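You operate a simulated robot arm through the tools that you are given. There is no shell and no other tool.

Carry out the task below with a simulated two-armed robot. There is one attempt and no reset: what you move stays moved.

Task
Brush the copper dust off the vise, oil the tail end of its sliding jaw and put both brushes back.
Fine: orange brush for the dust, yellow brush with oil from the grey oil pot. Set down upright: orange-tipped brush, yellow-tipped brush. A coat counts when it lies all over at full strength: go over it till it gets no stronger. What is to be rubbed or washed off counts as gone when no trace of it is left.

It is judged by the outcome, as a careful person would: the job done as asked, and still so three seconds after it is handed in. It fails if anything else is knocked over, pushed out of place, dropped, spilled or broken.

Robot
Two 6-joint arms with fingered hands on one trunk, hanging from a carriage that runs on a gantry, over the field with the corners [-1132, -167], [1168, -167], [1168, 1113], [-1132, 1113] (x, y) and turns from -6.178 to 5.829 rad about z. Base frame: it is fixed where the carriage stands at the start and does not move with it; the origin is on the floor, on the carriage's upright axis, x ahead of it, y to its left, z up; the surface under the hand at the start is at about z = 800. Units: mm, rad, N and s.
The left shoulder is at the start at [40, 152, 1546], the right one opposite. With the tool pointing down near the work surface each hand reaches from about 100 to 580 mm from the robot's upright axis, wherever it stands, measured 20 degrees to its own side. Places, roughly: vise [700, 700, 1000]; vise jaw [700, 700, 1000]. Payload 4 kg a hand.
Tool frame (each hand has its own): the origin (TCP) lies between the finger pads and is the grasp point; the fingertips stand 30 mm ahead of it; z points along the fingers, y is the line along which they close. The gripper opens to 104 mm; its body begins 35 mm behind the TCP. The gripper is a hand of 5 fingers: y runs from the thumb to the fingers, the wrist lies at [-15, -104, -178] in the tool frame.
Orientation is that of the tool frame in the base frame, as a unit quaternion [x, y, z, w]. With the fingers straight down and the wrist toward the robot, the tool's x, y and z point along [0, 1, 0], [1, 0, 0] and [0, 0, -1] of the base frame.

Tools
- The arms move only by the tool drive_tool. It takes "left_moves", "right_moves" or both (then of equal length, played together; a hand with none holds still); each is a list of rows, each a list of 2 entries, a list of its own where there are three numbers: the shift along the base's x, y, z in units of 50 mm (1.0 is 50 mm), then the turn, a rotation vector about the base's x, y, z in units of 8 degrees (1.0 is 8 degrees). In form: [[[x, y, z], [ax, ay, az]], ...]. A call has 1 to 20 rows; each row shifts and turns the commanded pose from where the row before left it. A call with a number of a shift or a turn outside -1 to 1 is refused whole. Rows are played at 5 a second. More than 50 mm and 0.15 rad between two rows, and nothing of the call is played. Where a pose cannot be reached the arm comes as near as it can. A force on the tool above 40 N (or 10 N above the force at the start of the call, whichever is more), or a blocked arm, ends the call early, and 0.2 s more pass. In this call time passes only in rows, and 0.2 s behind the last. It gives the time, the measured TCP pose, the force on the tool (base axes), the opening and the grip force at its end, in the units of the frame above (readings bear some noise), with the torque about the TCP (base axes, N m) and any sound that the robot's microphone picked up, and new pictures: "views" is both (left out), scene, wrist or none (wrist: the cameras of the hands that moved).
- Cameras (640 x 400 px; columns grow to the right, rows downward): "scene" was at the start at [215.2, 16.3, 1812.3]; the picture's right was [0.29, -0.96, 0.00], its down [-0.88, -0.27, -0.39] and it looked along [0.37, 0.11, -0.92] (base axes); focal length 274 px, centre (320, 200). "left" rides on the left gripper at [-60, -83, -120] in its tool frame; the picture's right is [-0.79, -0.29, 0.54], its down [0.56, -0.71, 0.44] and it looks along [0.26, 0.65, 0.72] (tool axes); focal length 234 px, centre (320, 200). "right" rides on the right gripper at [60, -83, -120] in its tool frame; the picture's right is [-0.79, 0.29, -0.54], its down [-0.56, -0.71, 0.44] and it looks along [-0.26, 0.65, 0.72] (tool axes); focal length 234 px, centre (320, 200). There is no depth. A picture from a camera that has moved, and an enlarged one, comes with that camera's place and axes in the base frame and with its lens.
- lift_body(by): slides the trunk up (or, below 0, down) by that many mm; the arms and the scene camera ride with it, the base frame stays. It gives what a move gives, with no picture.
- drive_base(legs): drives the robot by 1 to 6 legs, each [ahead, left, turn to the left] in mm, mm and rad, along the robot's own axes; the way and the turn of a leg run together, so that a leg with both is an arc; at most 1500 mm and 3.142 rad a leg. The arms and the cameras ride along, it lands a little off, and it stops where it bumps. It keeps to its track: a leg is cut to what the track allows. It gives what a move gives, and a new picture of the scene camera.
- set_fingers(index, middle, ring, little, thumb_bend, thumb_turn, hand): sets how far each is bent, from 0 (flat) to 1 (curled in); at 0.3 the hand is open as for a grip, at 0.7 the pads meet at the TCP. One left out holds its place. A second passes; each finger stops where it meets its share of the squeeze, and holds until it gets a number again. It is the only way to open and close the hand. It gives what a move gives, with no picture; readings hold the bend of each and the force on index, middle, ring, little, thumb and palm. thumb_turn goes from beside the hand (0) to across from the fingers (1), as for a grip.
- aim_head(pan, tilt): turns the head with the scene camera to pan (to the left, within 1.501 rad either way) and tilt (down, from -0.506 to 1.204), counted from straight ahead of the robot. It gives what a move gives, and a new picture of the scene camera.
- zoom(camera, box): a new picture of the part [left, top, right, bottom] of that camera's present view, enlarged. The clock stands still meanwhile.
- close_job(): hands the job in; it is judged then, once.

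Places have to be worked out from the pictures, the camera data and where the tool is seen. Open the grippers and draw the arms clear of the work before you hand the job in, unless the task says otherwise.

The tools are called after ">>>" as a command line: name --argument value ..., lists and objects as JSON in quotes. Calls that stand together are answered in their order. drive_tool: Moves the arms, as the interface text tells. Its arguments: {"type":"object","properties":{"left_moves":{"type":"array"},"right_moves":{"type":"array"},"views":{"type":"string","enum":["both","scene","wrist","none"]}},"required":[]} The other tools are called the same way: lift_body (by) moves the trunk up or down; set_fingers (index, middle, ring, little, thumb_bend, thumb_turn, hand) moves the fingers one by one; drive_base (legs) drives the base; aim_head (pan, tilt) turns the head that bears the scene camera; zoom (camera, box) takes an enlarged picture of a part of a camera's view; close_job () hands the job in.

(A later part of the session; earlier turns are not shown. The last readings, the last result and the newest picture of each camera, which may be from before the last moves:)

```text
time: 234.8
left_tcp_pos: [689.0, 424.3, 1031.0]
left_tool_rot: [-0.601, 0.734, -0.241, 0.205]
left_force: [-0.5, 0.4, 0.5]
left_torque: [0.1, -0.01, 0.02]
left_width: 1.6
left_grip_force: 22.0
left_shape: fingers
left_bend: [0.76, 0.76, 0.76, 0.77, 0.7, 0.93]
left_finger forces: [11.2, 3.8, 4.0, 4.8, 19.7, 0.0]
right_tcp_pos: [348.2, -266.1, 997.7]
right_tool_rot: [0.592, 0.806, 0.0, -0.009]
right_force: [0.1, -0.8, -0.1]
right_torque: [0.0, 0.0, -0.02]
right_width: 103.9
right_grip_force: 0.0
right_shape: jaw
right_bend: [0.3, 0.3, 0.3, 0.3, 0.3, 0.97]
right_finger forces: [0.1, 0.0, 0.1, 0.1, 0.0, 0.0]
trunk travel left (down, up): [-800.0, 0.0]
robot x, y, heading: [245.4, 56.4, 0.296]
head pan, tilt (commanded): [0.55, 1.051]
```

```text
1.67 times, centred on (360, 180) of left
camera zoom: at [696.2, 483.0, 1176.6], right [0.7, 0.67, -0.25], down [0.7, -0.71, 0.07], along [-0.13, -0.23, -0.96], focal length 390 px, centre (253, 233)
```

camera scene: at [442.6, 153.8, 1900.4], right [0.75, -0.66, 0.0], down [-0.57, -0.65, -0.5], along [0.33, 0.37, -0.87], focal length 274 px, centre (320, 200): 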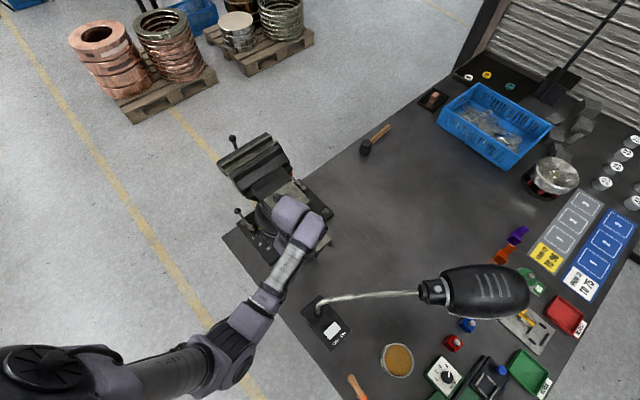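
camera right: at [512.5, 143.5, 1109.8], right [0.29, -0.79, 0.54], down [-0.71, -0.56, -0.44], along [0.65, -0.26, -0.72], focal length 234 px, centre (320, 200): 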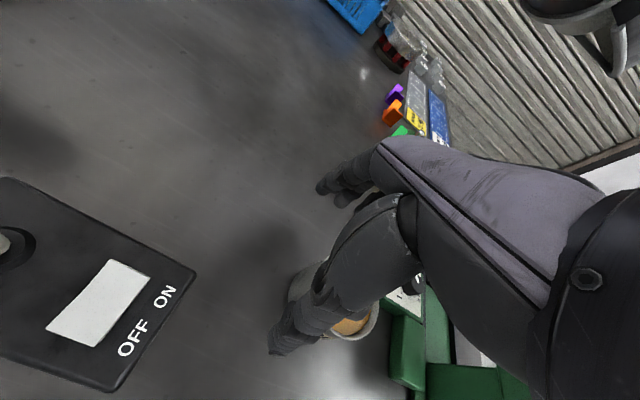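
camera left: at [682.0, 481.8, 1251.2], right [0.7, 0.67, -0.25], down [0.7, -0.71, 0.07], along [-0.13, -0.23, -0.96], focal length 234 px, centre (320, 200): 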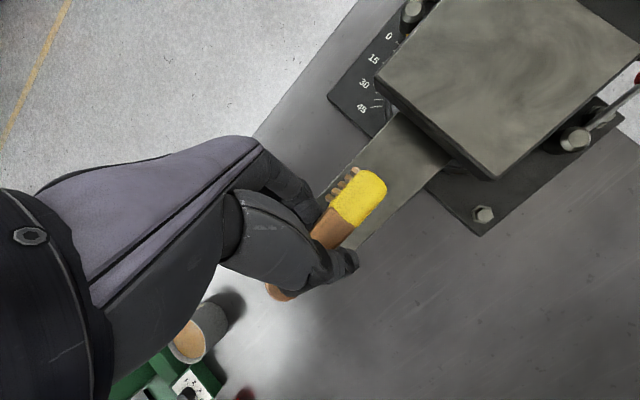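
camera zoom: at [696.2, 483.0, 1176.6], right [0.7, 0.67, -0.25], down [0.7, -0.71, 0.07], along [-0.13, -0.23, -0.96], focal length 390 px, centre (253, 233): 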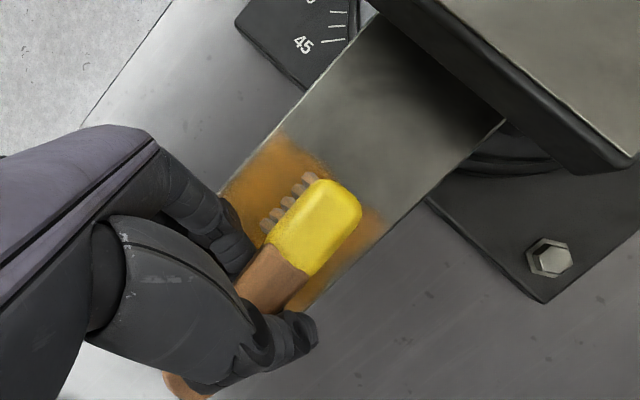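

Contact is light now, so I press 2 mm more and do the near-side lanes.

>>> drive_tool --left_moves '[[[-0.3, 0, -0.04], [0, 0, 0]], [[-0.3, 0, 0], [0, 0, 0]], [[0, -0.4, 0], [0, 0, 0]], [[0, -0.4, 0], [0, 0, 0]], [[0, -0.4, 0], [0, 0, 0]], [[0, 0.4, 0], [0, 0, 0]], [[0, 0.4, 0], [0, 0, 0]], [[0, 0.4, 0], [0, 0, 0]], [[-0.12, 0, 0], [0, 0, 0]], [[0, -0.4, 0], [0, 0, 0]], [[0, -0.4, 0], [0, 0, 0]], [[0, -0.4, 0], [0, 0, 0]], [[0, 0.4, 0], [0, 0, 0]], [[0, 0.4, 0], [0, 0, 0]], [[0, 0.4, 0], [0, 0, 0]]]' --views "none"

>>> zoom --camera "left" --box '[220, 60, 500, 300]'

```text
time: 238.0
left_tcp_pos: [654.2, 424.8, 1027.6]
left_tool_rot: [-0.601, 0.734, -0.243, 0.205]
left_force: [0.0, 0.8, 3.0]
left_torque: [0.19, -0.04, -0.02]
left_width: 1.2
left_grip_force: 22.1
left_shape: fingers
left_bend: [0.76, 0.76, 0.76, 0.77, 0.7, 0.93]
left_finger forces: [10.1, 4.0, 4.4, 4.8, 21.0, 0.0]
right_tcp_pos: [348.6, -264.8, 997.4]
right_tool_rot: [0.592, 0.806, 0.0, -0.009]
right_force: [-0.6, -0.8, -0.4]
right_torque: [0.02, -0.02, -0.02]
right_width: 104.1
right_grip_force: 0.1
right_shape: jaw
right_bend: [0.3, 0.3, 0.3, 0.3, 0.3, 0.97]
right_finger forces: [0.1, 0.1, 0.0, 0.0, 0.1, 0.0]
trunk travel left (down, up): [-800.0, 0.0]
robot x, y, heading: [245.2, 56.9, 0.291]
head pan, tilt (commanded): [0.55, 1.051]
```

```text
1.67 times, centred on (360, 180) of left
camera zoom: at [660.9, 483.2, 1174.1], right [0.7, 0.67, -0.25], down [0.7, -0.71, 0.07], along [-0.13, -0.23, -0.96], focal length 390 px, centre (253, 233)
```

zoom: 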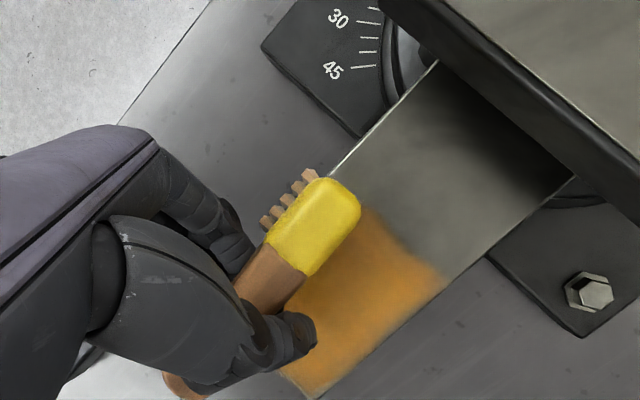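

A clear rectangular coat is visible. I lift off and step aside to inspect it fully.

>>> drive_tool --left_moves '[[[0, 0, 0.4], [0, 0, 0]], [[0, 0, 0.8], [0, 0, 0]], [[-0.9, 0, 0], [0, 0, 0]], [[-0.9, 0, 0], [0, 0, 0]]]' --views "wrist"

>>> zoom --camera "left" --box '[300, 100, 500, 300]'

>>> zoom --camera "scene" --box '[270, 180, 370, 260]'

```text
time: 239.0
left_tcp_pos: [561.6, 422.1, 1087.9]
left_tool_rot: [-0.601, 0.734, -0.241, 0.204]
left_force: [0.3, 0.1, -1.3]
left_torque: [-0.03, 0.03, 0.01]
left_width: 1.2
left_grip_force: 21.9
left_shape: fingers
left_bend: [0.76, 0.76, 0.76, 0.77, 0.71, 0.93]
left_finger forces: [12.3, 3.6, 3.4, 4.4, 19.4, 0.1]
right_tcp_pos: [347.4, -265.0, 997.6]
right_tool_rot: [0.591, 0.807, -0.001, -0.009]
right_force: [0.3, 0.1, 0.0]
right_torque: [0.0, 0.01, 0.01]
right_width: 104.0
right_grip_force: 0.0
right_shape: jaw
right_bend: [0.3, 0.3, 0.3, 0.3, 0.3, 0.97]
right_finger forces: [0.0, 0.0, 0.0, 0.0, 0.1, 0.1]
trunk travel left (down, up): [-800.0, 0.0]
robot x, y, heading: [244.2, 59.6, 0.292]
head pan, tilt (commanded): [0.55, 1.051]
camera left: at [568.4, 481.9, 1233.9], right [0.7, 0.67, -0.25], down [0.7, -0.71, 0.07], along [-0.13, -0.23, -0.96], focal length 234 px, centre (320, 200)
```

left: 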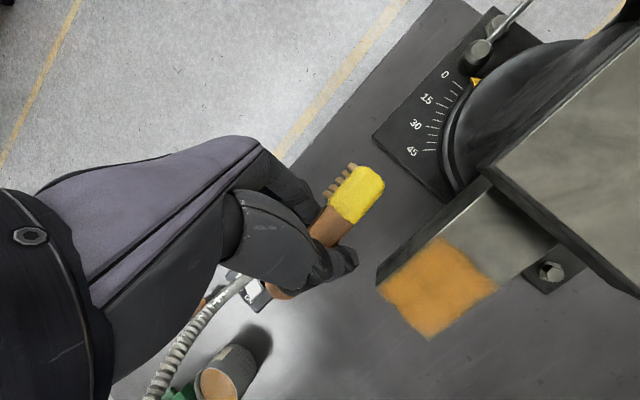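

```text
2.00 times, centred on (400, 200) of left
camera zoom: at [568.4, 481.9, 1233.9], right [0.7, 0.67, -0.25], down [0.7, -0.71, 0.07], along [-0.13, -0.23, -0.96], focal length 468 px, centre (160, 200)
```

zoom: 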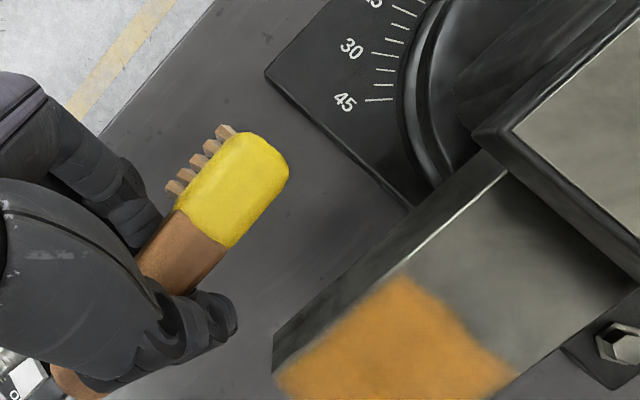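

```text
5.00 times, centred on (320, 220) of scene
camera zoom: at [442.6, 153.7, 1900.4], right [0.75, -0.66, 0.0], down [-0.58, -0.65, -0.5], along [0.33, 0.37, -0.87], focal length 1368 px, centre (320, 100)
```

zoom: 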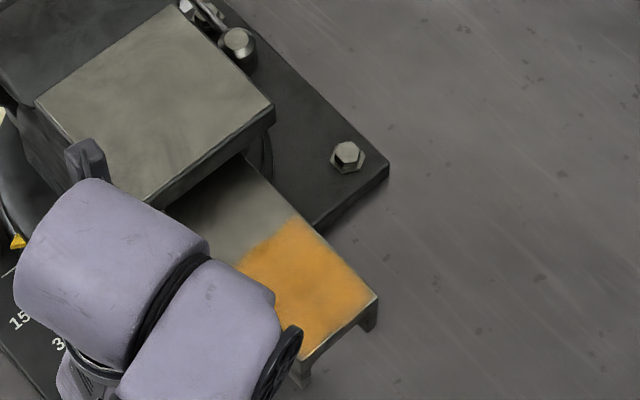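

The coat looks rich and even. I zoom in closely on its edges.

>>> zoom --camera "scene" --box '[300, 215, 340, 255]'

>>> zoom --camera "left" --box '[360, 220, 520, 350]'

```text
10.00 times, centred on (320, 235) of scene
camera zoom: at [442.6, 153.7, 1900.4], right [0.75, -0.66, 0.0], down [-0.58, -0.65, -0.5], along [0.33, 0.37, -0.87], focal length 2736 px, centre (320, -150)
```

zoom: 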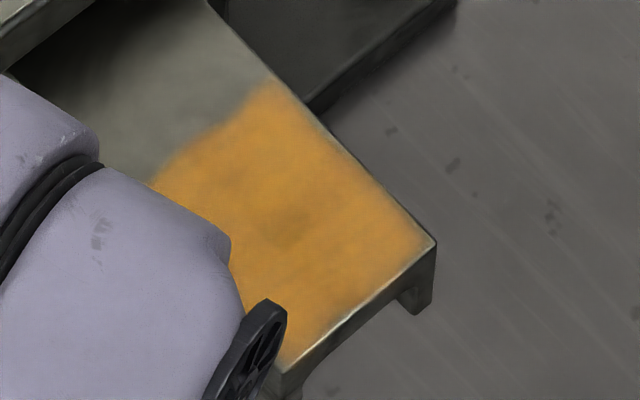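

```text
3.08 times, centred on (440, 285) of left
camera zoom: at [568.4, 481.9, 1233.9], right [0.7, 0.67, -0.25], down [0.7, -0.71, 0.07], along [-0.13, -0.23, -0.96], focal length 720 px, centre (-49, -62)
```

zoom: 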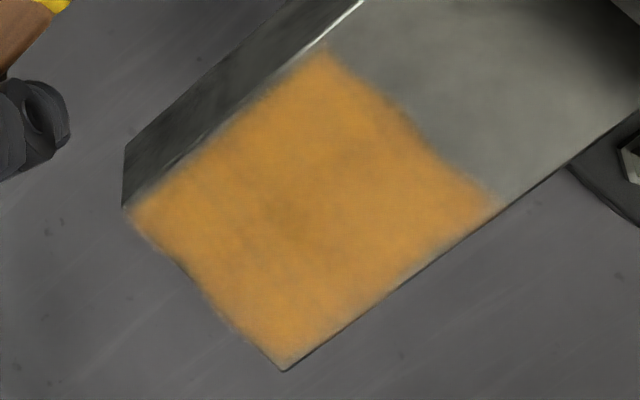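

The coat is even; its soft borders follow the target area. To make sure it is at full strength everywhere, I go over it again in overlapping lanes, including all edges.

>>> drive_tool --left_moves '[[[0.9, 0, 0], [0, 0, 0]], [[0.85, 0, 0], [0, 0, 0]], [[0, 0, -0.9], [0, 0, 0]], [[0, 0, -0.24], [0, 0, 0]], [[0, 0, -0.05], [0, 0, 0]]]' --views "none"

>>> drive_tool --left_moves '[[[0, 0, -0.03], [0, 0, 0]], [[0, -0.4, 0], [0, 0, 0]], [[0, -0.4, 0], [0, 0, 0]], [[0, -0.4, 0], [0, 0, 0]], [[0, 0.4, 0], [0, 0, 0]], [[0, 0.4, 0], [0, 0, 0]], [[0, 0.4, 0], [0, 0, 0]], [[0, 0.4, 0], [0, 0, 0]], [[0, 0.4, 0], [0, 0, 0]], [[0.24, 0, 0], [0, 0, 0]], [[0, -0.4, 0], [0, 0, 0]], [[0, -0.4, 0], [0, 0, 0]], [[0, -0.4, 0], [0, 0, 0]], [[0, -0.4, 0], [0, 0, 0]], [[0, -0.4, 0], [0, 0, 0]]]' --views "none"

```text
time: 240.2
left_tcp_pos: [651.7, 422.7, 1029.4]
left_tool_rot: [-0.601, 0.733, -0.243, 0.206]
left_force: [-0.4, -0.5, 4.3]
left_torque: [0.19, -0.01, 0.0]
left_width: 0.8
left_grip_force: 22.0
left_shape: fingers
left_bend: [0.76, 0.76, 0.76, 0.77, 0.71, 0.93]
left_finger forces: [11.0, 3.7, 4.5, 4.9, 20.6, 0.0]
right_tcp_pos: [346.8, -265.0, 996.4]
right_tool_rot: [0.592, 0.806, -0.001, -0.009]
right_force: [0.3, -0.7, 0.0]
right_torque: [0.0, -0.03, -0.04]
right_width: 104.0
right_grip_force: 0.1
right_shape: jaw
right_bend: [0.3, 0.3, 0.3, 0.3, 0.3, 0.97]
right_finger forces: [0.0, 0.0, 0.0, 0.0, 0.0, 0.1]
trunk travel left (down, up): [-800.0, 0.0]
robot x, y, heading: [244.5, 58.5, 0.292]
head pan, tilt (commanded): [0.55, 1.051]
```

```text
time: 243.4
left_tcp_pos: [665.1, 374.9, 1029.4]
left_tool_rot: [-0.601, 0.734, -0.236, 0.209]
left_force: [-0.4, -0.9, 1.4]
left_torque: [0.08, -0.03, -0.01]
left_width: 0.6
left_grip_force: 21.4
left_shape: fingers
left_bend: [0.76, 0.76, 0.76, 0.77, 0.71, 0.93]
left_finger forces: [11.2, 3.6, 4.1, 4.6, 20.0, 0.0]
right_tcp_pos: [346.9, -264.6, 997.2]
right_tool_rot: [0.592, 0.806, 0.001, -0.009]
right_force: [-0.6, -0.6, 0.6]
right_torque: [-0.01, 0.0, -0.04]
right_width: 103.9
right_grip_force: 0.2
right_shape: jaw
right_bend: [0.3, 0.3, 0.3, 0.3, 0.3, 0.97]
right_finger forces: [0.0, 0.0, 0.0, 0.1, 0.1, 0.0]
trunk travel left (down, up): [-800.0, 0.0]
robot x, y, heading: [244.4, 58.8, 0.298]
head pan, tilt (commanded): [0.55, 1.051]
```

>>> drive_tool --left_moves '[[[0, 0, -0.02], [0, 0, 0]]]' --views "none"

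>>> zoom --camera "left" --box '[220, 60, 500, 300]'

```text
time: 243.8
left_tcp_pos: [664.9, 373.6, 1025.2]
left_tool_rot: [-0.601, 0.735, -0.236, 0.209]
left_force: [0.6, -1.6, 5.7]
left_torque: [0.27, -0.05, -0.05]
left_width: 0.9
left_grip_force: 22.3
left_shape: fingers
left_bend: [0.76, 0.76, 0.76, 0.77, 0.71, 0.93]
left_finger forces: [8.8, 3.7, 5.2, 5.6, 21.5, 0.1]
right_tcp_pos: [349.2, -264.8, 997.1]
right_tool_rot: [0.592, 0.806, 0.0, -0.009]
right_force: [-0.9, -0.6, 0.2]
right_torque: [0.01, -0.04, -0.04]
right_width: 104.3
right_grip_force: 0.0
right_shape: jaw
right_bend: [0.3, 0.3, 0.3, 0.3, 0.3, 0.97]
right_finger forces: [0.0, 0.1, 0.0, 0.1, 0.0, 0.0]
trunk travel left (down, up): [-800.0, 0.0]
robot x, y, heading: [243.3, 59.6, 0.295]
head pan, tilt (commanded): [0.55, 1.051]
```

```text
1.67 times, centred on (360, 180) of left
camera zoom: at [671.0, 430.4, 1172.8], right [0.7, 0.67, -0.24], down [0.7, -0.71, 0.06], along [-0.13, -0.21, -0.97], focal length 390 px, centre (253, 233)
```

zoom: 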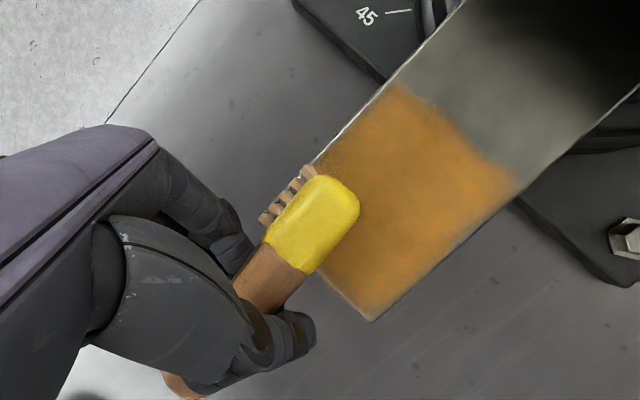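

The tail end is reached (arm limit there), and the coat looks fuller. I continue with the remaining lanes toward the far side.

>>> drive_tool --left_moves '[[[0, 0.4, 0.02], [0, 0, 0]], [[0, 0.4, 0], [0, 0, 0]], [[0, 0.4, 0], [0, 0, 0]], [[0, 0.4, 0], [0, 0, 0]], [[0, 0.4, 0], [0, 0, 0]], [[0.26, 0, 0], [0, 0, 0]], [[0, -0.4, 0], [0, 0, 0]], [[0, -0.4, 0], [0, 0, 0]], [[0, -0.4, 0], [0, 0, 0]], [[0, -0.4, 0], [0, 0, 0]], [[0, -0.3, 0], [0, 0, 0]], [[0.26, 0, 0], [0, 0, 0]], [[0, 0.4, 0], [0, 0, 0]], [[0, 0.4, 0], [0, 0, 0]], [[0, 0.4, 0], [0, 0, 0]], [[0, 0.4, 0], [0, 0, 0]], [[0, 0.3, 0], [0, 0, 0]]]' --views "none"

>>> drive_tool --left_moves '[[[0.26, 0, 0], [0, 0, 0]], [[0, -0.4, 0], [0, 0, 0]], [[0, -0.4, 0], [0, 0, 0]], [[0, -0.4, 0], [0, 0, 0]], [[0, -0.4, 0], [0, 0, 0]], [[0, -0.3, 0], [0, 0, 0]], [[0.22, 0, 0], [0, 0, 0]], [[0, 0.4, 0], [0, 0, 0]], [[0, 0.4, 0], [0, 0, 0]], [[0, 0.4, 0], [0, 0, 0]], [[0, 0.4, 0], [0, 0, 0]], [[0, 0.3, 0], [0, 0, 0]]]' --views "none"

>>> zoom --camera "left" --box '[220, 60, 500, 300]'

```text
time: 247.4
left_tcp_pos: [691.3, 462.5, 1026.5]
left_tool_rot: [-0.602, 0.733, -0.242, 0.205]
left_force: [0.4, 0.5, 2.8]
left_torque: [0.25, -0.02, 0.02]
left_width: 0.3
left_grip_force: 21.9
left_shape: fingers
left_bend: [0.76, 0.76, 0.76, 0.77, 0.71, 0.93]
left_finger forces: [9.7, 3.7, 4.6, 5.0, 20.0, 0.1]
right_tcp_pos: [348.9, -264.9, 996.8]
right_tool_rot: [0.591, 0.806, 0.0, -0.008]
right_force: [-0.6, 0.1, -0.1]
right_torque: [0.01, -0.02, -0.01]
right_width: 104.0
right_grip_force: 0.1
right_shape: jaw
right_bend: [0.3, 0.3, 0.3, 0.3, 0.3, 0.97]
right_finger forces: [0.1, 0.0, 0.1, 0.0, 0.0, 0.0]
trunk travel left (down, up): [-800.0, 0.0]
robot x, y, heading: [246.0, 59.2, 0.294]
head pan, tilt (commanded): [0.55, 1.051]
```

```text
time: 250.0
left_tcp_pos: [714.6, 464.6, 1026.5]
left_tool_rot: [-0.601, 0.734, -0.242, 0.204]
left_force: [0.6, 0.9, 1.2]
left_torque: [0.12, -0.03, -0.01]
left_width: 0.4
left_grip_force: 21.7
left_shape: fingers
left_bend: [0.76, 0.76, 0.76, 0.77, 0.71, 0.93]
left_finger forces: [10.2, 3.6, 4.4, 5.1, 19.6, 0.0]
right_tcp_pos: [348.0, -266.0, 997.6]
right_tool_rot: [0.591, 0.806, -0.001, -0.009]
right_force: [0.6, 0.0, -0.8]
right_torque: [0.02, -0.02, 0.02]
right_width: 104.1
right_grip_force: 0.1
right_shape: jaw
right_bend: [0.3, 0.3, 0.3, 0.3, 0.3, 0.97]
right_finger forces: [0.1, 0.0, 0.1, 0.0, 0.0, 0.1]
trunk travel left (down, up): [-800.0, 0.0]
robot x, y, heading: [248.8, 59.8, 0.299]
head pan, tilt (commanded): [0.55, 1.051]
```

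```text
1.67 times, centred on (360, 180) of left
camera zoom: at [720.9, 523.2, 1172.6], right [0.7, 0.67, -0.25], down [0.7, -0.71, 0.07], along [-0.13, -0.23, -0.96], focal length 390 px, centre (253, 233)
```

zoom: 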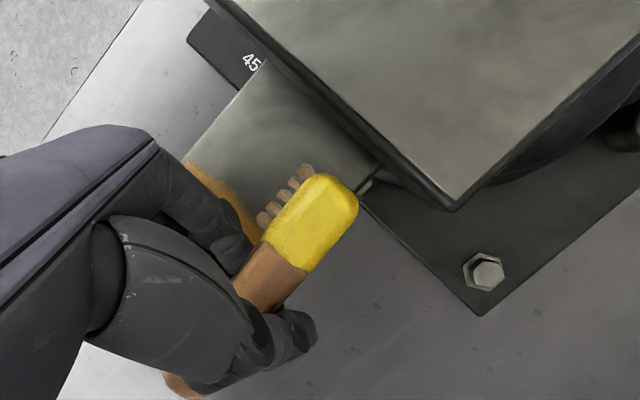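

No oil takes beyond y ≈ 485, so the area's limit is confirmed. I lift to the same viewpoint as before to compare the coat.

>>> drive_tool --left_moves '[[[0, 0, 0.4], [0, 0, 0]], [[0, 0, 0.83], [0, 0, 0]], [[-0.9, -0.2, 0], [0, 0, 0]], [[-0.9, -0.2, 0], [0, 0, 0]], [[-0.9, -0.2, 0], [0, 0, 0]], [[-0.36, -0.24, 0], [0, 0, 0]]]' --views "none"

>>> zoom --camera "left" --box '[360, 220, 520, 350]'

>>> zoom --camera "scene" --box '[300, 215, 340, 255]'

```text
time: 251.4
left_tcp_pos: [560.2, 421.0, 1089.2]
left_tool_rot: [-0.6, 0.735, -0.241, 0.203]
left_force: [0.0, 0.2, -1.7]
left_torque: [-0.02, 0.0, 0.02]
left_width: 0.0
left_grip_force: 21.5
left_shape: fingers
left_bend: [0.76, 0.76, 0.76, 0.77, 0.71, 0.93]
left_finger forces: [12.2, 3.6, 3.5, 4.7, 18.7, 0.0]
right_tcp_pos: [347.6, -266.6, 997.6]
right_tool_rot: [0.591, 0.806, -0.001, -0.009]
right_force: [0.1, 0.4, 0.1]
right_torque: [0.04, -0.01, 0.01]
right_width: 104.0
right_grip_force: 0.1
right_shape: jaw
right_bend: [0.3, 0.3, 0.3, 0.3, 0.3, 0.97]
right_finger forces: [0.1, 0.1, 0.0, 0.1, 0.0, 0.0]
trunk travel left (down, up): [-800.0, 0.0]
robot x, y, heading: [246.1, 56.2, 0.301]
head pan, tilt (commanded): [0.55, 1.051]
```

```text
3.08 times, centred on (440, 285) of left
camera zoom: at [566.0, 479.5, 1234.8], right [0.7, 0.67, -0.26], down [0.7, -0.71, 0.07], along [-0.13, -0.23, -0.96], focal length 720 px, centre (-49, -62)
```

zoom: 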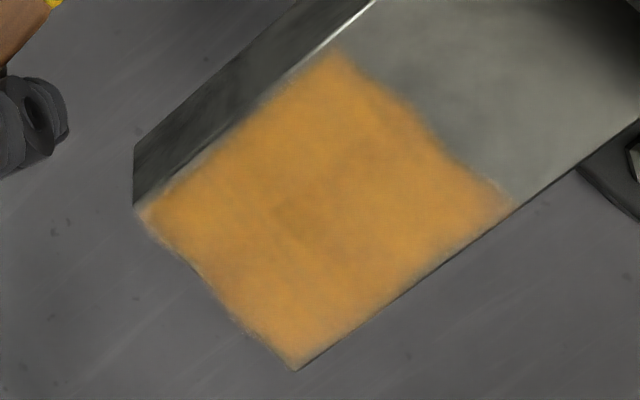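

```text
10.00 times, centred on (320, 235) of scene
camera zoom: at [442.6, 153.7, 1900.4], right [0.75, -0.66, 0.0], down [-0.58, -0.65, -0.5], along [0.33, 0.37, -0.87], focal length 2736 px, centre (320, -150)
```

zoom: 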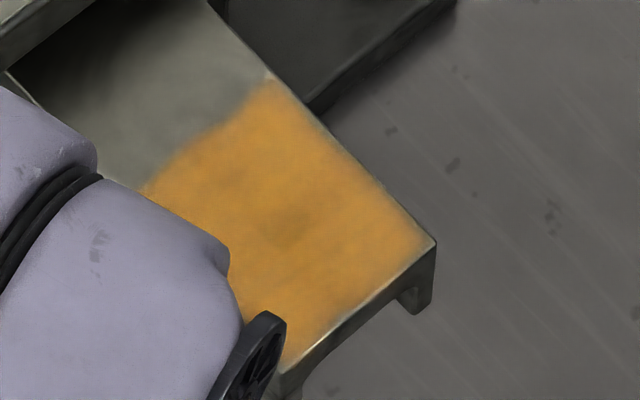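

The coat is no stronger than before, so it looks saturated. I check the bristles' colour to judge whether the brush still carries oil.

>>> zoom --camera "left" --box '[300, 140, 400, 230]'

```text
4.44 times, centred on (350, 185) of left
camera zoom: at [566.0, 479.5, 1234.8], right [0.7, 0.67, -0.26], down [0.7, -0.71, 0.07], along [-0.13, -0.23, -0.96], focal length 1041 px, centre (187, 267)
```

zoom: 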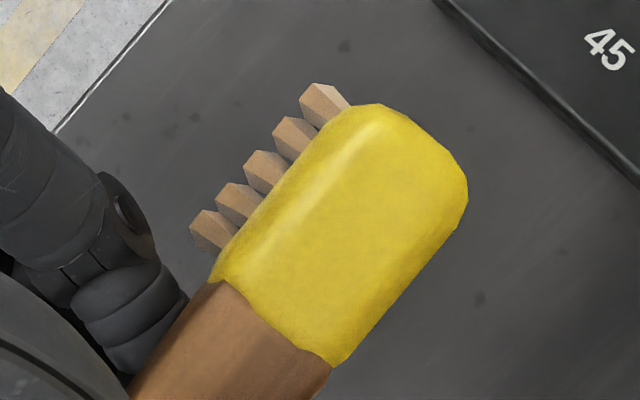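

The bristles are paler but still tinted, and the second full round made the coat no stronger, so it is saturated. As a safeguard I make one more pass right along the tail edge and the two side edges, shifting the robot 40 mm for reach.

>>> drive_base --legs '[[-12, -38, 0]]'

>>> drive_tool --left_moves '[[[0.9, 0, 0], [0, 0, 0]], [[0.9, -0.4, 0], [0, 0, 0]], [[0, 0, -0.9], [0, 0, 0]], [[0, 0, -0.26], [0, 0, 0]]]' --views "none"

>>> zoom --camera "left" --box '[220, 60, 500, 300]'

```text
time: 252.2
left_tcp_pos: [559.8, 382.3, 1088.4]
left_tool_rot: [-0.601, 0.734, -0.242, 0.205]
left_force: [0.4, -0.6, -0.4]
left_torque: [-0.03, -0.01, 0.03]
left_width: 0.2
left_grip_force: 21.3
left_shape: fingers
left_bend: [0.76, 0.76, 0.76, 0.77, 0.71, 0.93]
left_finger forces: [12.2, 3.6, 3.4, 4.7, 18.7, 0.0]
right_tcp_pos: [346.8, -304.4, 997.5]
right_tool_rot: [0.592, 0.806, 0.0, -0.009]
right_force: [-0.1, -0.7, 0.2]
right_torque: [0.01, 0.01, 0.01]
right_width: 104.1
right_grip_force: 0.0
right_shape: jaw
right_bend: [0.3, 0.3, 0.3, 0.3, 0.3, 0.97]
right_finger forces: [0.1, 0.0, 0.1, 0.0, 0.0, 0.0]
trunk travel left (down, up): [-800.0, 0.0]
robot x, y, heading: [248.2, 18.3, 0.298]
head pan, tilt (commanded): [0.55, 1.051]
camera scene: at [441.9, 114.5, 1900.4], right [0.75, -0.66, 0.0], down [-0.58, -0.65, -0.5], along [0.33, 0.37, -0.87], focal length 274 px, centre (320, 200)
```

scene: 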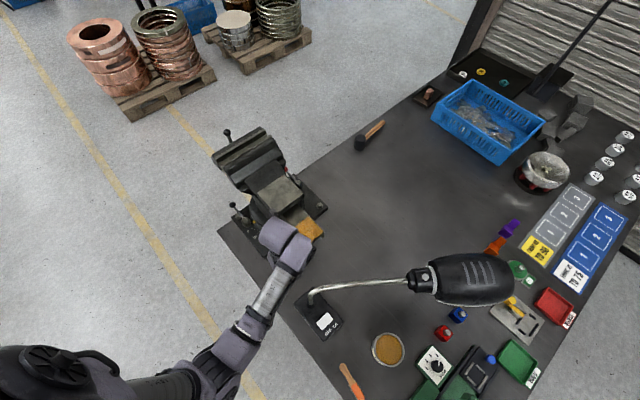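

```text
time: 253.2
left_tcp_pos: [650.4, 362.4, 1031.0]
left_tool_rot: [-0.601, 0.734, -0.243, 0.204]
left_force: [0.4, -1.0, -0.4]
left_torque: [-0.02, 0.01, -0.01]
left_width: 0.0
left_grip_force: 20.8
left_shape: fingers
left_bend: [0.76, 0.76, 0.76, 0.77, 0.71, 0.93]
left_finger forces: [12.0, 3.6, 3.5, 4.8, 18.9, 0.0]
right_tcp_pos: [348.0, -305.2, 996.7]
right_tool_rot: [0.591, 0.806, 0.0, -0.008]
right_force: [-0.8, -0.6, 0.5]
right_torque: [0.0, 0.0, -0.01]
right_width: 103.8
right_grip_force: 0.0
right_shape: jaw
right_bend: [0.3, 0.3, 0.3, 0.3, 0.3, 0.97]
right_finger forces: [0.0, 0.0, 0.1, 0.0, 0.0, 0.0]
trunk travel left (down, up): [-800.0, 0.0]
robot x, y, heading: [243.8, 17.3, 0.298]
head pan, tilt (commanded): [0.55, 1.051]
```

```text
1.67 times, centred on (360, 180) of left
camera zoom: at [655.8, 421.0, 1176.4], right [0.7, 0.67, -0.25], down [0.7, -0.71, 0.07], along [-0.13, -0.23, -0.96], focal length 390 px, centre (253, 233)
```

zoom: 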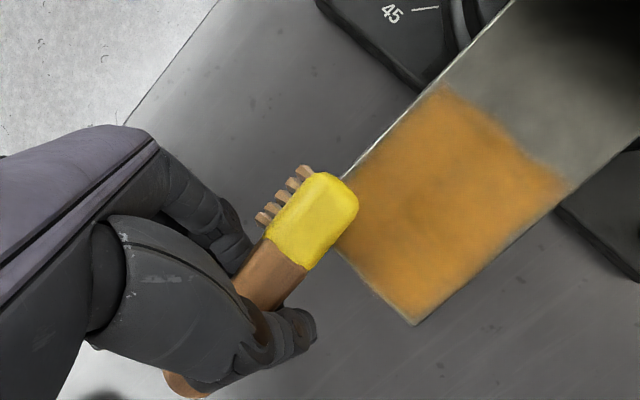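

>>> drive_tool --left_moves '[[[0.1, 0, -0.07], [0, 0, 0]], [[0.3, 0, 0], [0, 0, 0]], [[0.3, 0, 0], [0, 0, 0]], [[0.3, 0, 0], [0, 0, 0]], [[0.3, 0, 0], [0, 0, 0]], [[0, -0.1, 0], [0, 0, 0]], [[-0.3, 0, 0], [0, 0, 0]], [[-0.3, 0, 0], [0, 0, 0]], [[-0.3, 0, 0], [0, 0, 0]], [[-0.3, 0, 0], [0, 0, 0]], [[-0.1, 0, 0], [0, 0, 0]], [[0, 0.3, 0], [0, 0, 0]], [[0, 0.4, 0], [0, 0, 0]], [[0, 0.4, 0], [0, 0, 0]], [[0, 0.4, 0], [0, 0, 0]], [[0, 0.4, 0], [0, 0, 0]]]' --views "none"

>>> drive_tool --left_moves '[[[0.4, 0, 0], [0, 0, 0]], [[0.4, 0, 0], [0, 0, 0]], [[0.4, 0, 0], [0, 0, 0]], [[0.15, 0, 0], [0, 0, 0]], [[0, -0.4, 0], [0, 0, 0]], [[0, -0.4, 0], [0, 0, 0]], [[0, -0.4, 0], [0, 0, 0]], [[0, -0.4, 0], [0, 0, 0]], [[0, -0.3, 0], [0, 0, 0]], [[-0.4, 0, 0], [0, 0, 0]], [[-0.4, 0, 0], [0, 0, 0]], [[-0.4, 0, 0], [0, 0, 0]]]' --views "none"

>>> zoom --camera "left" --box '[220, 60, 500, 300]'

```text
time: 256.6
left_tcp_pos: [650.2, 453.2, 1027.6]
left_tool_rot: [-0.6, 0.734, -0.243, 0.204]
left_force: [0.2, 0.3, 4.2]
left_torque: [0.23, -0.04, 0.03]
left_width: 0.0
left_grip_force: 21.1
left_shape: fingers
left_bend: [0.76, 0.76, 0.76, 0.77, 0.71, 0.93]
left_finger forces: [9.9, 3.8, 4.8, 4.8, 19.9, 0.1]
right_tcp_pos: [347.5, -303.3, 997.3]
right_tool_rot: [0.591, 0.807, 0.0, -0.009]
right_force: [-0.4, -0.3, 0.3]
right_torque: [0.0, -0.01, 0.01]
right_width: 104.0
right_grip_force: 0.0
right_shape: jaw
right_bend: [0.3, 0.3, 0.3, 0.3, 0.3, 0.97]
right_finger forces: [0.1, 0.1, 0.0, 0.0, 0.0, 0.0]
trunk travel left (down, up): [-800.0, 0.0]
robot x, y, heading: [247.5, 17.0, 0.295]
head pan, tilt (commanded): [0.55, 1.051]
```

```text
time: 259.2
left_tcp_pos: [657.3, 355.4, 1029.1]
left_tool_rot: [-0.601, 0.734, -0.242, 0.204]
left_force: [1.4, 0.0, 1.5]
left_torque: [0.16, -0.03, -0.03]
left_width: 0.0
left_grip_force: 20.3
left_shape: fingers
left_bend: [0.76, 0.76, 0.76, 0.77, 0.71, 0.93]
left_finger forces: [9.7, 4.0, 4.6, 4.1, 19.4, 0.0]
right_tcp_pos: [346.6, -304.2, 997.7]
right_tool_rot: [0.592, 0.806, 0.0, -0.009]
right_force: [0.0, 0.2, 0.1]
right_torque: [-0.01, 0.01, 0.03]
right_width: 103.9
right_grip_force: 0.0
right_shape: jaw
right_bend: [0.3, 0.3, 0.3, 0.3, 0.3, 0.97]
right_finger forces: [0.0, 0.1, 0.0, 0.0, 0.1, 0.0]
trunk travel left (down, up): [-800.0, 0.0]
robot x, y, heading: [245.7, 23.4, 0.3]
head pan, tilt (commanded): [0.55, 1.051]
```

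```text
1.67 times, centred on (360, 180) of left
camera zoom: at [664.1, 415.2, 1173.7], right [0.7, 0.67, -0.25], down [0.7, -0.71, 0.07], along [-0.13, -0.23, -0.96], focal length 390 px, centre (253, 233)
```

zoom: 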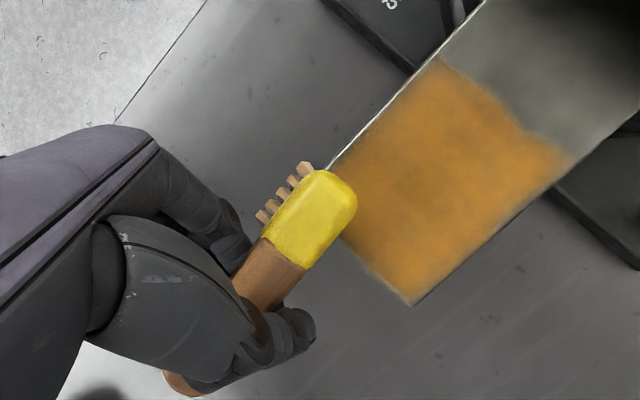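

The edges are all covered. I lift off, back the robot away and start bringing the yellow brush home.

>>> drive_tool --left_moves '[[[0, 0, 0.4], [0, 0, 0]], [[0, 0, 0.9], [0, 0, 0]], [[-0.9, 0, 0.1], [0, 0, 0]], [[-0.9, 0, 0], [0, 0, 0]]]' --views "none"

>>> drive_base --legs '[[-260, 80, 0], [0, 0, -0.298]]'

>>> zoom --camera "scene" --box '[300, 130, 420, 230]'

```text
time: 260.2
left_tcp_pos: [568.4, 356.6, 1097.5]
left_tool_rot: [-0.601, 0.734, -0.242, 0.204]
left_force: [0.0, -0.6, -0.9]
left_torque: [0.0, 0.05, 0.0]
left_width: 0.0
left_grip_force: 21.2
left_shape: fingers
left_bend: [0.76, 0.76, 0.76, 0.77, 0.71, 0.93]
left_finger forces: [12.4, 3.5, 3.4, 4.4, 18.2, 0.0]
right_tcp_pos: [347.5, -305.2, 997.3]
right_tool_rot: [0.591, 0.806, -0.001, -0.009]
right_force: [-0.4, 0.3, -0.1]
right_torque: [-0.01, 0.01, 0.0]
right_width: 103.9
right_grip_force: 0.0
right_shape: jaw
right_bend: [0.3, 0.3, 0.3, 0.3, 0.3, 0.97]
right_finger forces: [0.0, 0.0, 0.1, 0.0, 0.1, 0.1]
trunk travel left (down, up): [-800.0, 0.0]
robot x, y, heading: [250.7, 14.5, 0.293]
head pan, tilt (commanded): [0.55, 1.051]
```

```text
time: 263.1
left_tcp_pos: [384.2, 248.5, 1095.8]
left_tool_rot: [-0.485, 0.815, -0.27, 0.166]
left_force: [0.5, 0.3, 0.1]
left_torque: [-0.03, 0.02, -0.01]
left_width: 0.1
left_grip_force: 20.5
left_shape: fingers
left_bend: [0.76, 0.76, 0.76, 0.77, 0.71, 0.93]
left_finger forces: [12.6, 3.5, 3.3, 4.4, 18.1, 0.1]
right_tcp_pos: [-21.0, -319.4, 996.8]
right_tool_rot: [0.705, 0.709, 0.0, -0.008]
right_force: [0.2, 1.0, 0.1]
right_torque: [-0.02, 0.04, -0.02]
right_width: 103.9
right_grip_force: 0.0
right_shape: jaw
right_bend: [0.3, 0.3, 0.3, 0.3, 0.3, 0.97]
right_finger forces: [0.1, 0.0, 0.0, 0.0, 0.0, 0.0]
trunk travel left (down, up): [-800.0, 0.0]
robot x, y, heading: [-24.5, 18.7, -0.003]
head pan, tilt (commanded): [0.55, 1.051]
camera scene: at [191.8, 54.1, 1900.4], right [0.52, -0.85, 0.0], down [-0.74, -0.45, -0.5], along [0.42, 0.26, -0.87], focal length 274 px, centre (320, 200)
```

scene: 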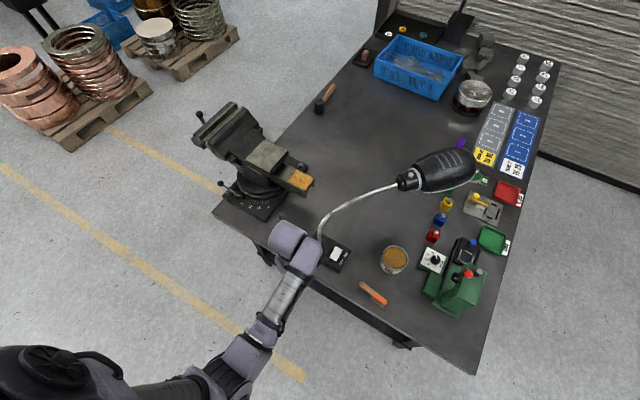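

```text
4.00 times, centred on (360, 180) of scene
camera zoom: at [191.8, 54.1, 1900.4], right [0.52, -0.85, 0.0], down [-0.74, -0.45, -0.5], along [0.42, 0.26, -0.87], focal length 1094 px, centre (160, 280)
```

zoom: 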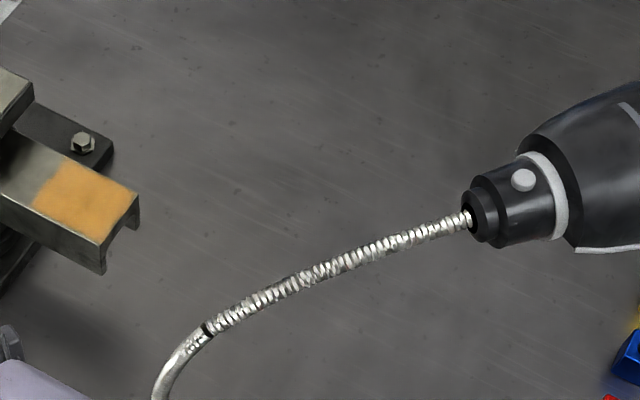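

>>> drive_base --legs '[[-150, 0, 0]]'

>>> zoom --camera "scene" --box '[240, 120, 340, 190]'

>>> drive_tool --left_moves '[[[0, 0.1, 0], [0, 0, -0.95]], [[0, 0.1, 0], [0, 0, -0.95]], [[0, 0.1, 0], [0, 0, -0.95]], [[0, 0.1, 0], [0, 0, -0.95]], [[0, 0.1, 0], [0, 0, -0.95]], [[0, 0.1, 0], [0, 0, -0.95]], [[0, 0.1, 0], [0, 0, -0.95]], [[0, 0.1, 0], [0, 0, -0.95]], [[0, 0.1, 0], [0, 0, -0.95]], [[0, 0.1, 0], [0, 0, -0.95]], [[0, 0.1, 0], [0, 0, -0.95]], [[0, 0.1, 0], [0, 0, -0.95]]]' --views "none"

```text
time: 264.5
left_tcp_pos: [235.5, 248.6, 1096.1]
left_tool_rot: [-0.486, 0.815, -0.269, 0.166]
left_force: [-0.3, 0.1, -1.3]
left_torque: [-0.01, -0.02, 0.0]
left_width: 0.0
left_grip_force: 20.8
left_shape: fingers
left_bend: [0.76, 0.76, 0.76, 0.77, 0.71, 0.93]
left_finger forces: [12.5, 3.4, 3.4, 4.4, 18.1, 0.0]
right_tcp_pos: [-168.7, -317.9, 997.1]
right_tool_rot: [0.703, 0.711, 0.002, -0.008]
right_force: [0.8, -0.4, 0.4]
right_torque: [-0.02, 0.02, -0.01]
right_width: 104.2
right_grip_force: 0.2
right_shape: jaw
right_bend: [0.3, 0.3, 0.3, 0.3, 0.3, 0.97]
right_finger forces: [0.0, 0.1, 0.0, 0.1, 0.0, 0.1]
trunk travel left (down, up): [-800.0, 0.0]
robot x, y, heading: [-175.6, 20.7, 0.004]
head pan, tilt (commanded): [0.55, 1.051]
camera scene: at [43.3, 54.6, 1900.4], right [0.52, -0.85, 0.0], down [-0.74, -0.45, -0.5], along [0.42, 0.26, -0.87], focal length 274 px, centre (320, 200)
```

scene: 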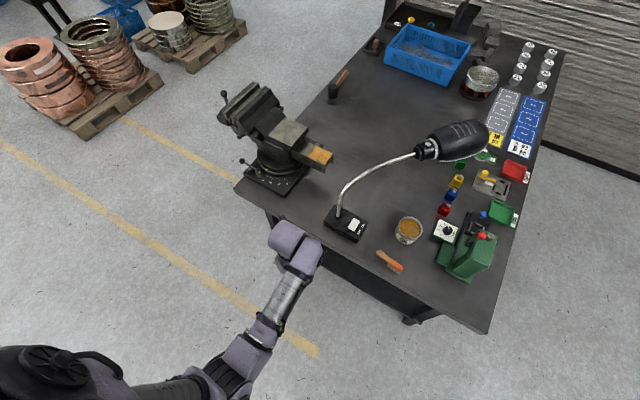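

```text
5.71 times, centred on (290, 155) of scene
camera zoom: at [43.3, 54.6, 1900.4], right [0.52, -0.85, 0.0], down [-0.74, -0.45, -0.5], along [0.42, 0.26, -0.87], focal length 1563 px, centre (491, 457)
```

zoom: 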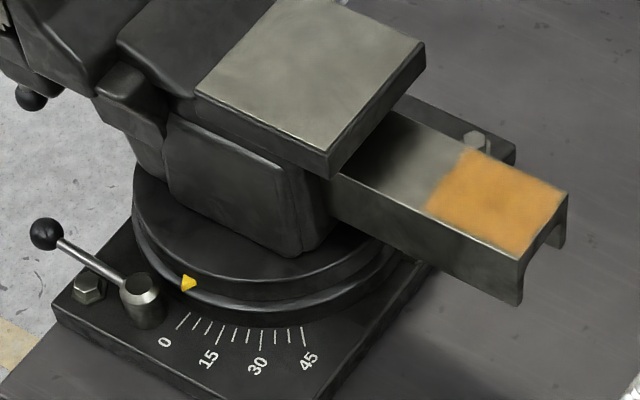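

```text
time: 267.1
left_tcp_pos: [235.9, 309.8, 1095.9]
left_tool_rot: [0.243, 0.917, -0.307, -0.077]
left_force: [-0.2, 0.1, -0.6]
left_torque: [0.02, 0.07, -0.01]
left_width: 0.2
left_grip_force: 20.6
left_shape: fingers
left_bend: [0.76, 0.76, 0.76, 0.77, 0.71, 0.93]
left_finger forces: [12.8, 3.4, 3.3, 4.3, 18.0, 0.1]
right_tcp_pos: [-169.0, -318.6, 997.4]
right_tool_rot: [0.704, 0.71, 0.001, -0.008]
right_force: [0.2, -0.1, 0.1]
right_torque: [-0.02, -0.04, -0.02]
right_width: 103.9
right_grip_force: 0.0
right_shape: jaw
right_bend: [0.3, 0.3, 0.3, 0.3, 0.3, 0.97]
right_finger forces: [0.1, 0.1, 0.0, 0.0, 0.0, 0.0]
trunk travel left (down, up): [-800.0, 0.0]
robot x, y, heading: [-172.9, 19.7, -0.001]
head pan, tilt (commanded): [0.55, 1.051]
```

The coat is uniform and the anvil spotless. I keep turning the hand until the head points −y as at its home.

>>> drive_tool --left_moves '[[[0, 0.1, 0], [0, 0, -0.9]], [[0, 0.1, 0], [0, 0, -0.9]], [[0, 0.1, 0], [0, 0, -0.9]], [[0, 0.1, 0], [0, 0, -0.9]], [[0, 0.1, 0], [0, 0, -0.9]], [[0, 0.1, 0], [0, 0, -0.9]], [[0, 0.1, 0], [0, 0, -0.9]], [[0, 0.1, 0], [0, 0, -0.9]], [[0, 0.1, 0], [0, 0, -0.9]]]' --views "none"

>>> aim_head --pan 1.0 --tilt 1.0

>>> zoom --camera "left" --box '[240, 140, 400, 280]'

```text
time: 269.1
left_tcp_pos: [235.1, 353.0, 1096.3]
left_tool_rot: [0.696, 0.644, -0.219, -0.228]
left_force: [-0.3, -0.4, -1.3]
left_torque: [0.05, 0.01, 0.02]
left_width: 0.1
left_grip_force: 21.2
left_shape: fingers
left_bend: [0.76, 0.76, 0.76, 0.77, 0.71, 0.93]
left_finger forces: [12.7, 3.4, 3.4, 4.0, 17.8, 0.1]
right_tcp_pos: [-169.6, -318.6, 996.7]
right_tool_rot: [0.703, 0.711, 0.001, -0.009]
right_force: [0.8, 0.5, -0.3]
right_torque: [-0.03, 0.0, 0.0]
right_width: 103.9
right_grip_force: 0.1
right_shape: jaw
right_bend: [0.3, 0.3, 0.3, 0.3, 0.3, 0.97]
right_finger forces: [0.1, 0.0, 0.0, 0.0, 0.1, 0.0]
trunk travel left (down, up): [-800.0, 0.0]
robot x, y, heading: [-170.9, 19.6, -0.002]
head pan, tilt (commanded): [0.55, 1.051]
```

```text
time: 270.0
left_tcp_pos: [235.4, 354.8, 1096.7]
left_tool_rot: [0.695, 0.645, -0.219, -0.229]
left_force: [0.0, -0.4, -0.8]
left_torque: [0.02, 0.0, 0.0]
left_width: 0.0
left_grip_force: 21.1
left_shape: fingers
left_bend: [0.76, 0.76, 0.76, 0.77, 0.71, 0.93]
left_finger forces: [12.7, 3.3, 3.3, 4.1, 17.8, 0.1]
right_tcp_pos: [-168.5, -317.4, 995.8]
right_tool_rot: [0.704, 0.71, 0.002, -0.009]
right_force: [0.0, 0.0, 0.0]
right_torque: [-0.01, -0.03, 0.01]
right_width: 104.1
right_grip_force: 0.1
right_shape: jaw
right_bend: [0.3, 0.3, 0.3, 0.3, 0.3, 0.97]
right_finger forces: [0.1, 0.0, 0.1, 0.0, 0.0, 0.0]
trunk travel left (down, up): [-800.0, 0.0]
robot x, y, heading: [-172.0, 19.7, -0.002]
head pan, tilt (commanded): [1.0, 1.0]
camera scene: at [24.4, 78.5, 1903.8], right [0.84, -0.54, 0.0], down [-0.46, -0.71, -0.54], along [0.29, 0.45, -0.84], focal length 274 px, centre (320, 200)
```

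scene: 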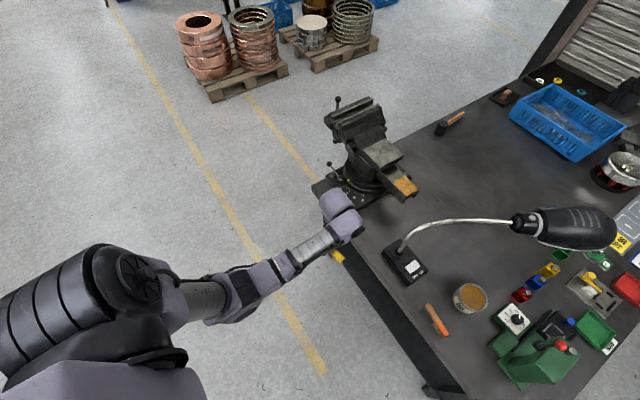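

```text
2.86 times, centred on (320, 210) of left
camera zoom: at [236.3, 295.0, 1242.5], right [-0.61, -0.75, -0.25], down [-0.78, 0.62, 0.07], along [0.1, 0.24, -0.96], focal length 669 px, centre (320, 171)
```

zoom: 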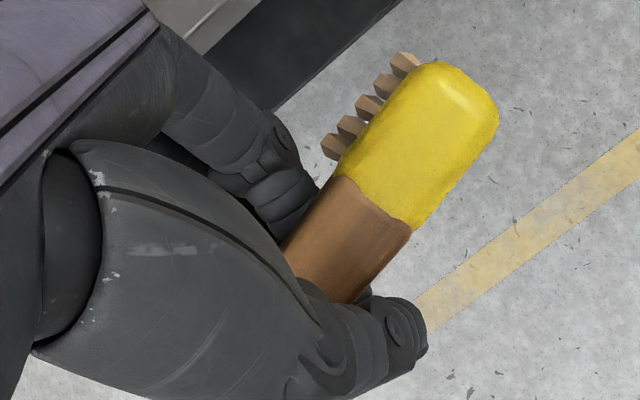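

>>> drive_tool --left_moves '[[[-0.7, 0.6, 0.2], [0, 0, 0]], [[-0.7, 0.6, 0.2], [0, 0, 0]]]' --views "none"

>>> aim_head --pan 1.05 --tilt 1.0

>>> zoom --camera "scene" --box '[270, 190, 350, 260]'

>>> zoom --camera "left" --box '[240, 140, 400, 280]'

```text
time: 270.6
left_tcp_pos: [164.2, 415.3, 1116.3]
left_tool_rot: [0.696, 0.644, -0.219, -0.229]
left_force: [1.1, -0.2, -0.8]
left_torque: [0.03, -0.01, 0.02]
left_width: 0.0
left_grip_force: 20.4
left_shape: fingers
left_bend: [0.76, 0.76, 0.76, 0.77, 0.71, 0.93]
left_finger forces: [12.6, 3.5, 3.3, 4.1, 17.8, 0.1]
right_tcp_pos: [-169.8, -317.8, 997.3]
right_tool_rot: [0.705, 0.709, 0.001, -0.008]
right_force: [-0.1, 0.5, -0.2]
right_torque: [0.01, 0.01, 0.04]
right_width: 103.9
right_grip_force: 0.0
right_shape: jaw
right_bend: [0.3, 0.3, 0.3, 0.3, 0.3, 0.97]
right_finger forces: [0.0, 0.1, 0.0, 0.0, 0.0, 0.1]
trunk travel left (down, up): [-800.0, 0.0]
robot x, y, heading: [-173.7, 18.5, -0.003]
head pan, tilt (commanded): [1.0, 1.0]
```

```text
time: 271.2
left_tcp_pos: [164.5, 414.7, 1115.3]
left_tool_rot: [0.696, 0.644, -0.219, -0.23]
left_force: [0.2, 0.6, -0.8]
left_torque: [0.05, -0.02, 0.01]
left_width: 0.0
left_grip_force: 20.5
left_shape: fingers
left_bend: [0.76, 0.76, 0.76, 0.77, 0.71, 0.93]
left_finger forces: [12.7, 3.4, 3.3, 4.1, 17.8, 0.0]
right_tcp_pos: [-169.1, -318.3, 998.5]
right_tool_rot: [0.704, 0.71, 0.001, -0.009]
right_force: [0.6, 0.7, 0.1]
right_torque: [0.0, 0.0, 0.0]
right_width: 103.7
right_grip_force: 0.0
right_shape: jaw
right_bend: [0.3, 0.3, 0.3, 0.3, 0.3, 0.97]
right_finger forces: [0.1, 0.1, 0.0, 0.0, 0.0, 0.1]
trunk travel left (down, up): [-800.0, 0.0]
robot x, y, heading: [-169.8, 22.8, -0.002]
head pan, tilt (commanded): [1.051, 1.0]
camera scene: at [21.3, 80.4, 1903.8], right [0.87, -0.5, 0.0], down [-0.42, -0.73, -0.54], along [0.27, 0.47, -0.84], focal length 274 px, centre (320, 200)
```

scene: 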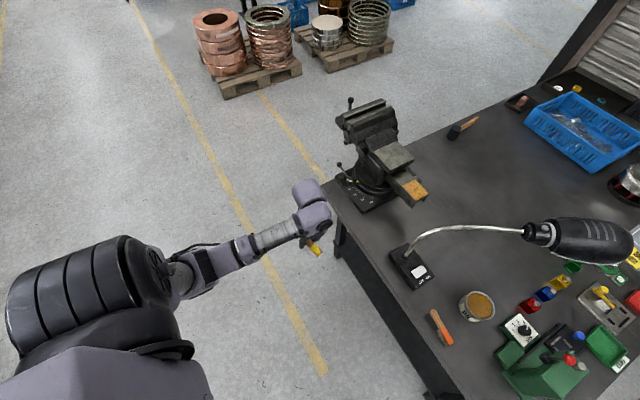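

```text
5.71 times, centred on (310, 225) of scene
camera zoom: at [21.3, 80.4, 1903.8], right [0.87, -0.5, 0.0], down [-0.42, -0.73, -0.54], along [0.27, 0.47, -0.84], focal length 1563 px, centre (377, 57)
```

zoom: 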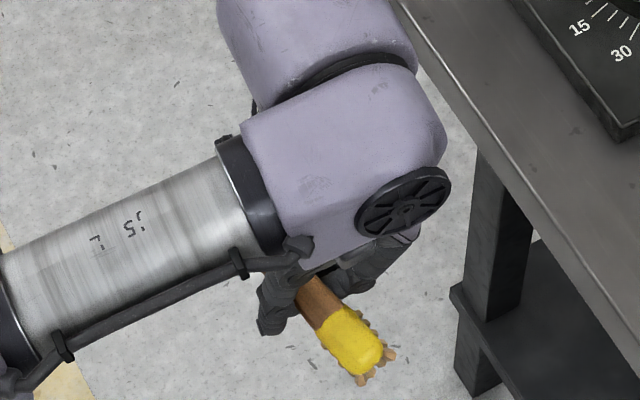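

```text
2.86 times, centred on (320, 210) of left
camera zoom: at [165.6, 356.5, 1261.7], right [-0.61, -0.75, -0.25], down [-0.78, 0.62, 0.07], along [0.1, 0.24, -0.96], focal length 669 px, centre (320, 171)
```

zoom: 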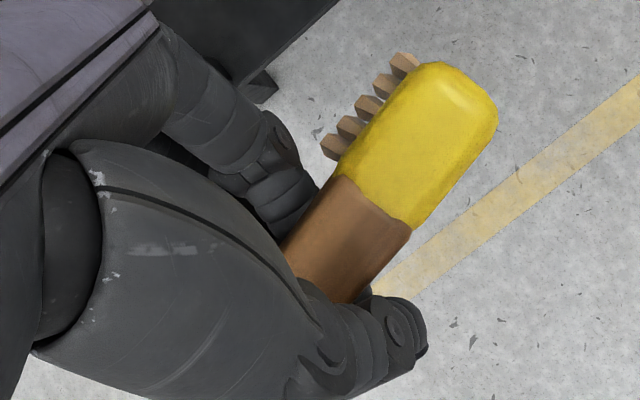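

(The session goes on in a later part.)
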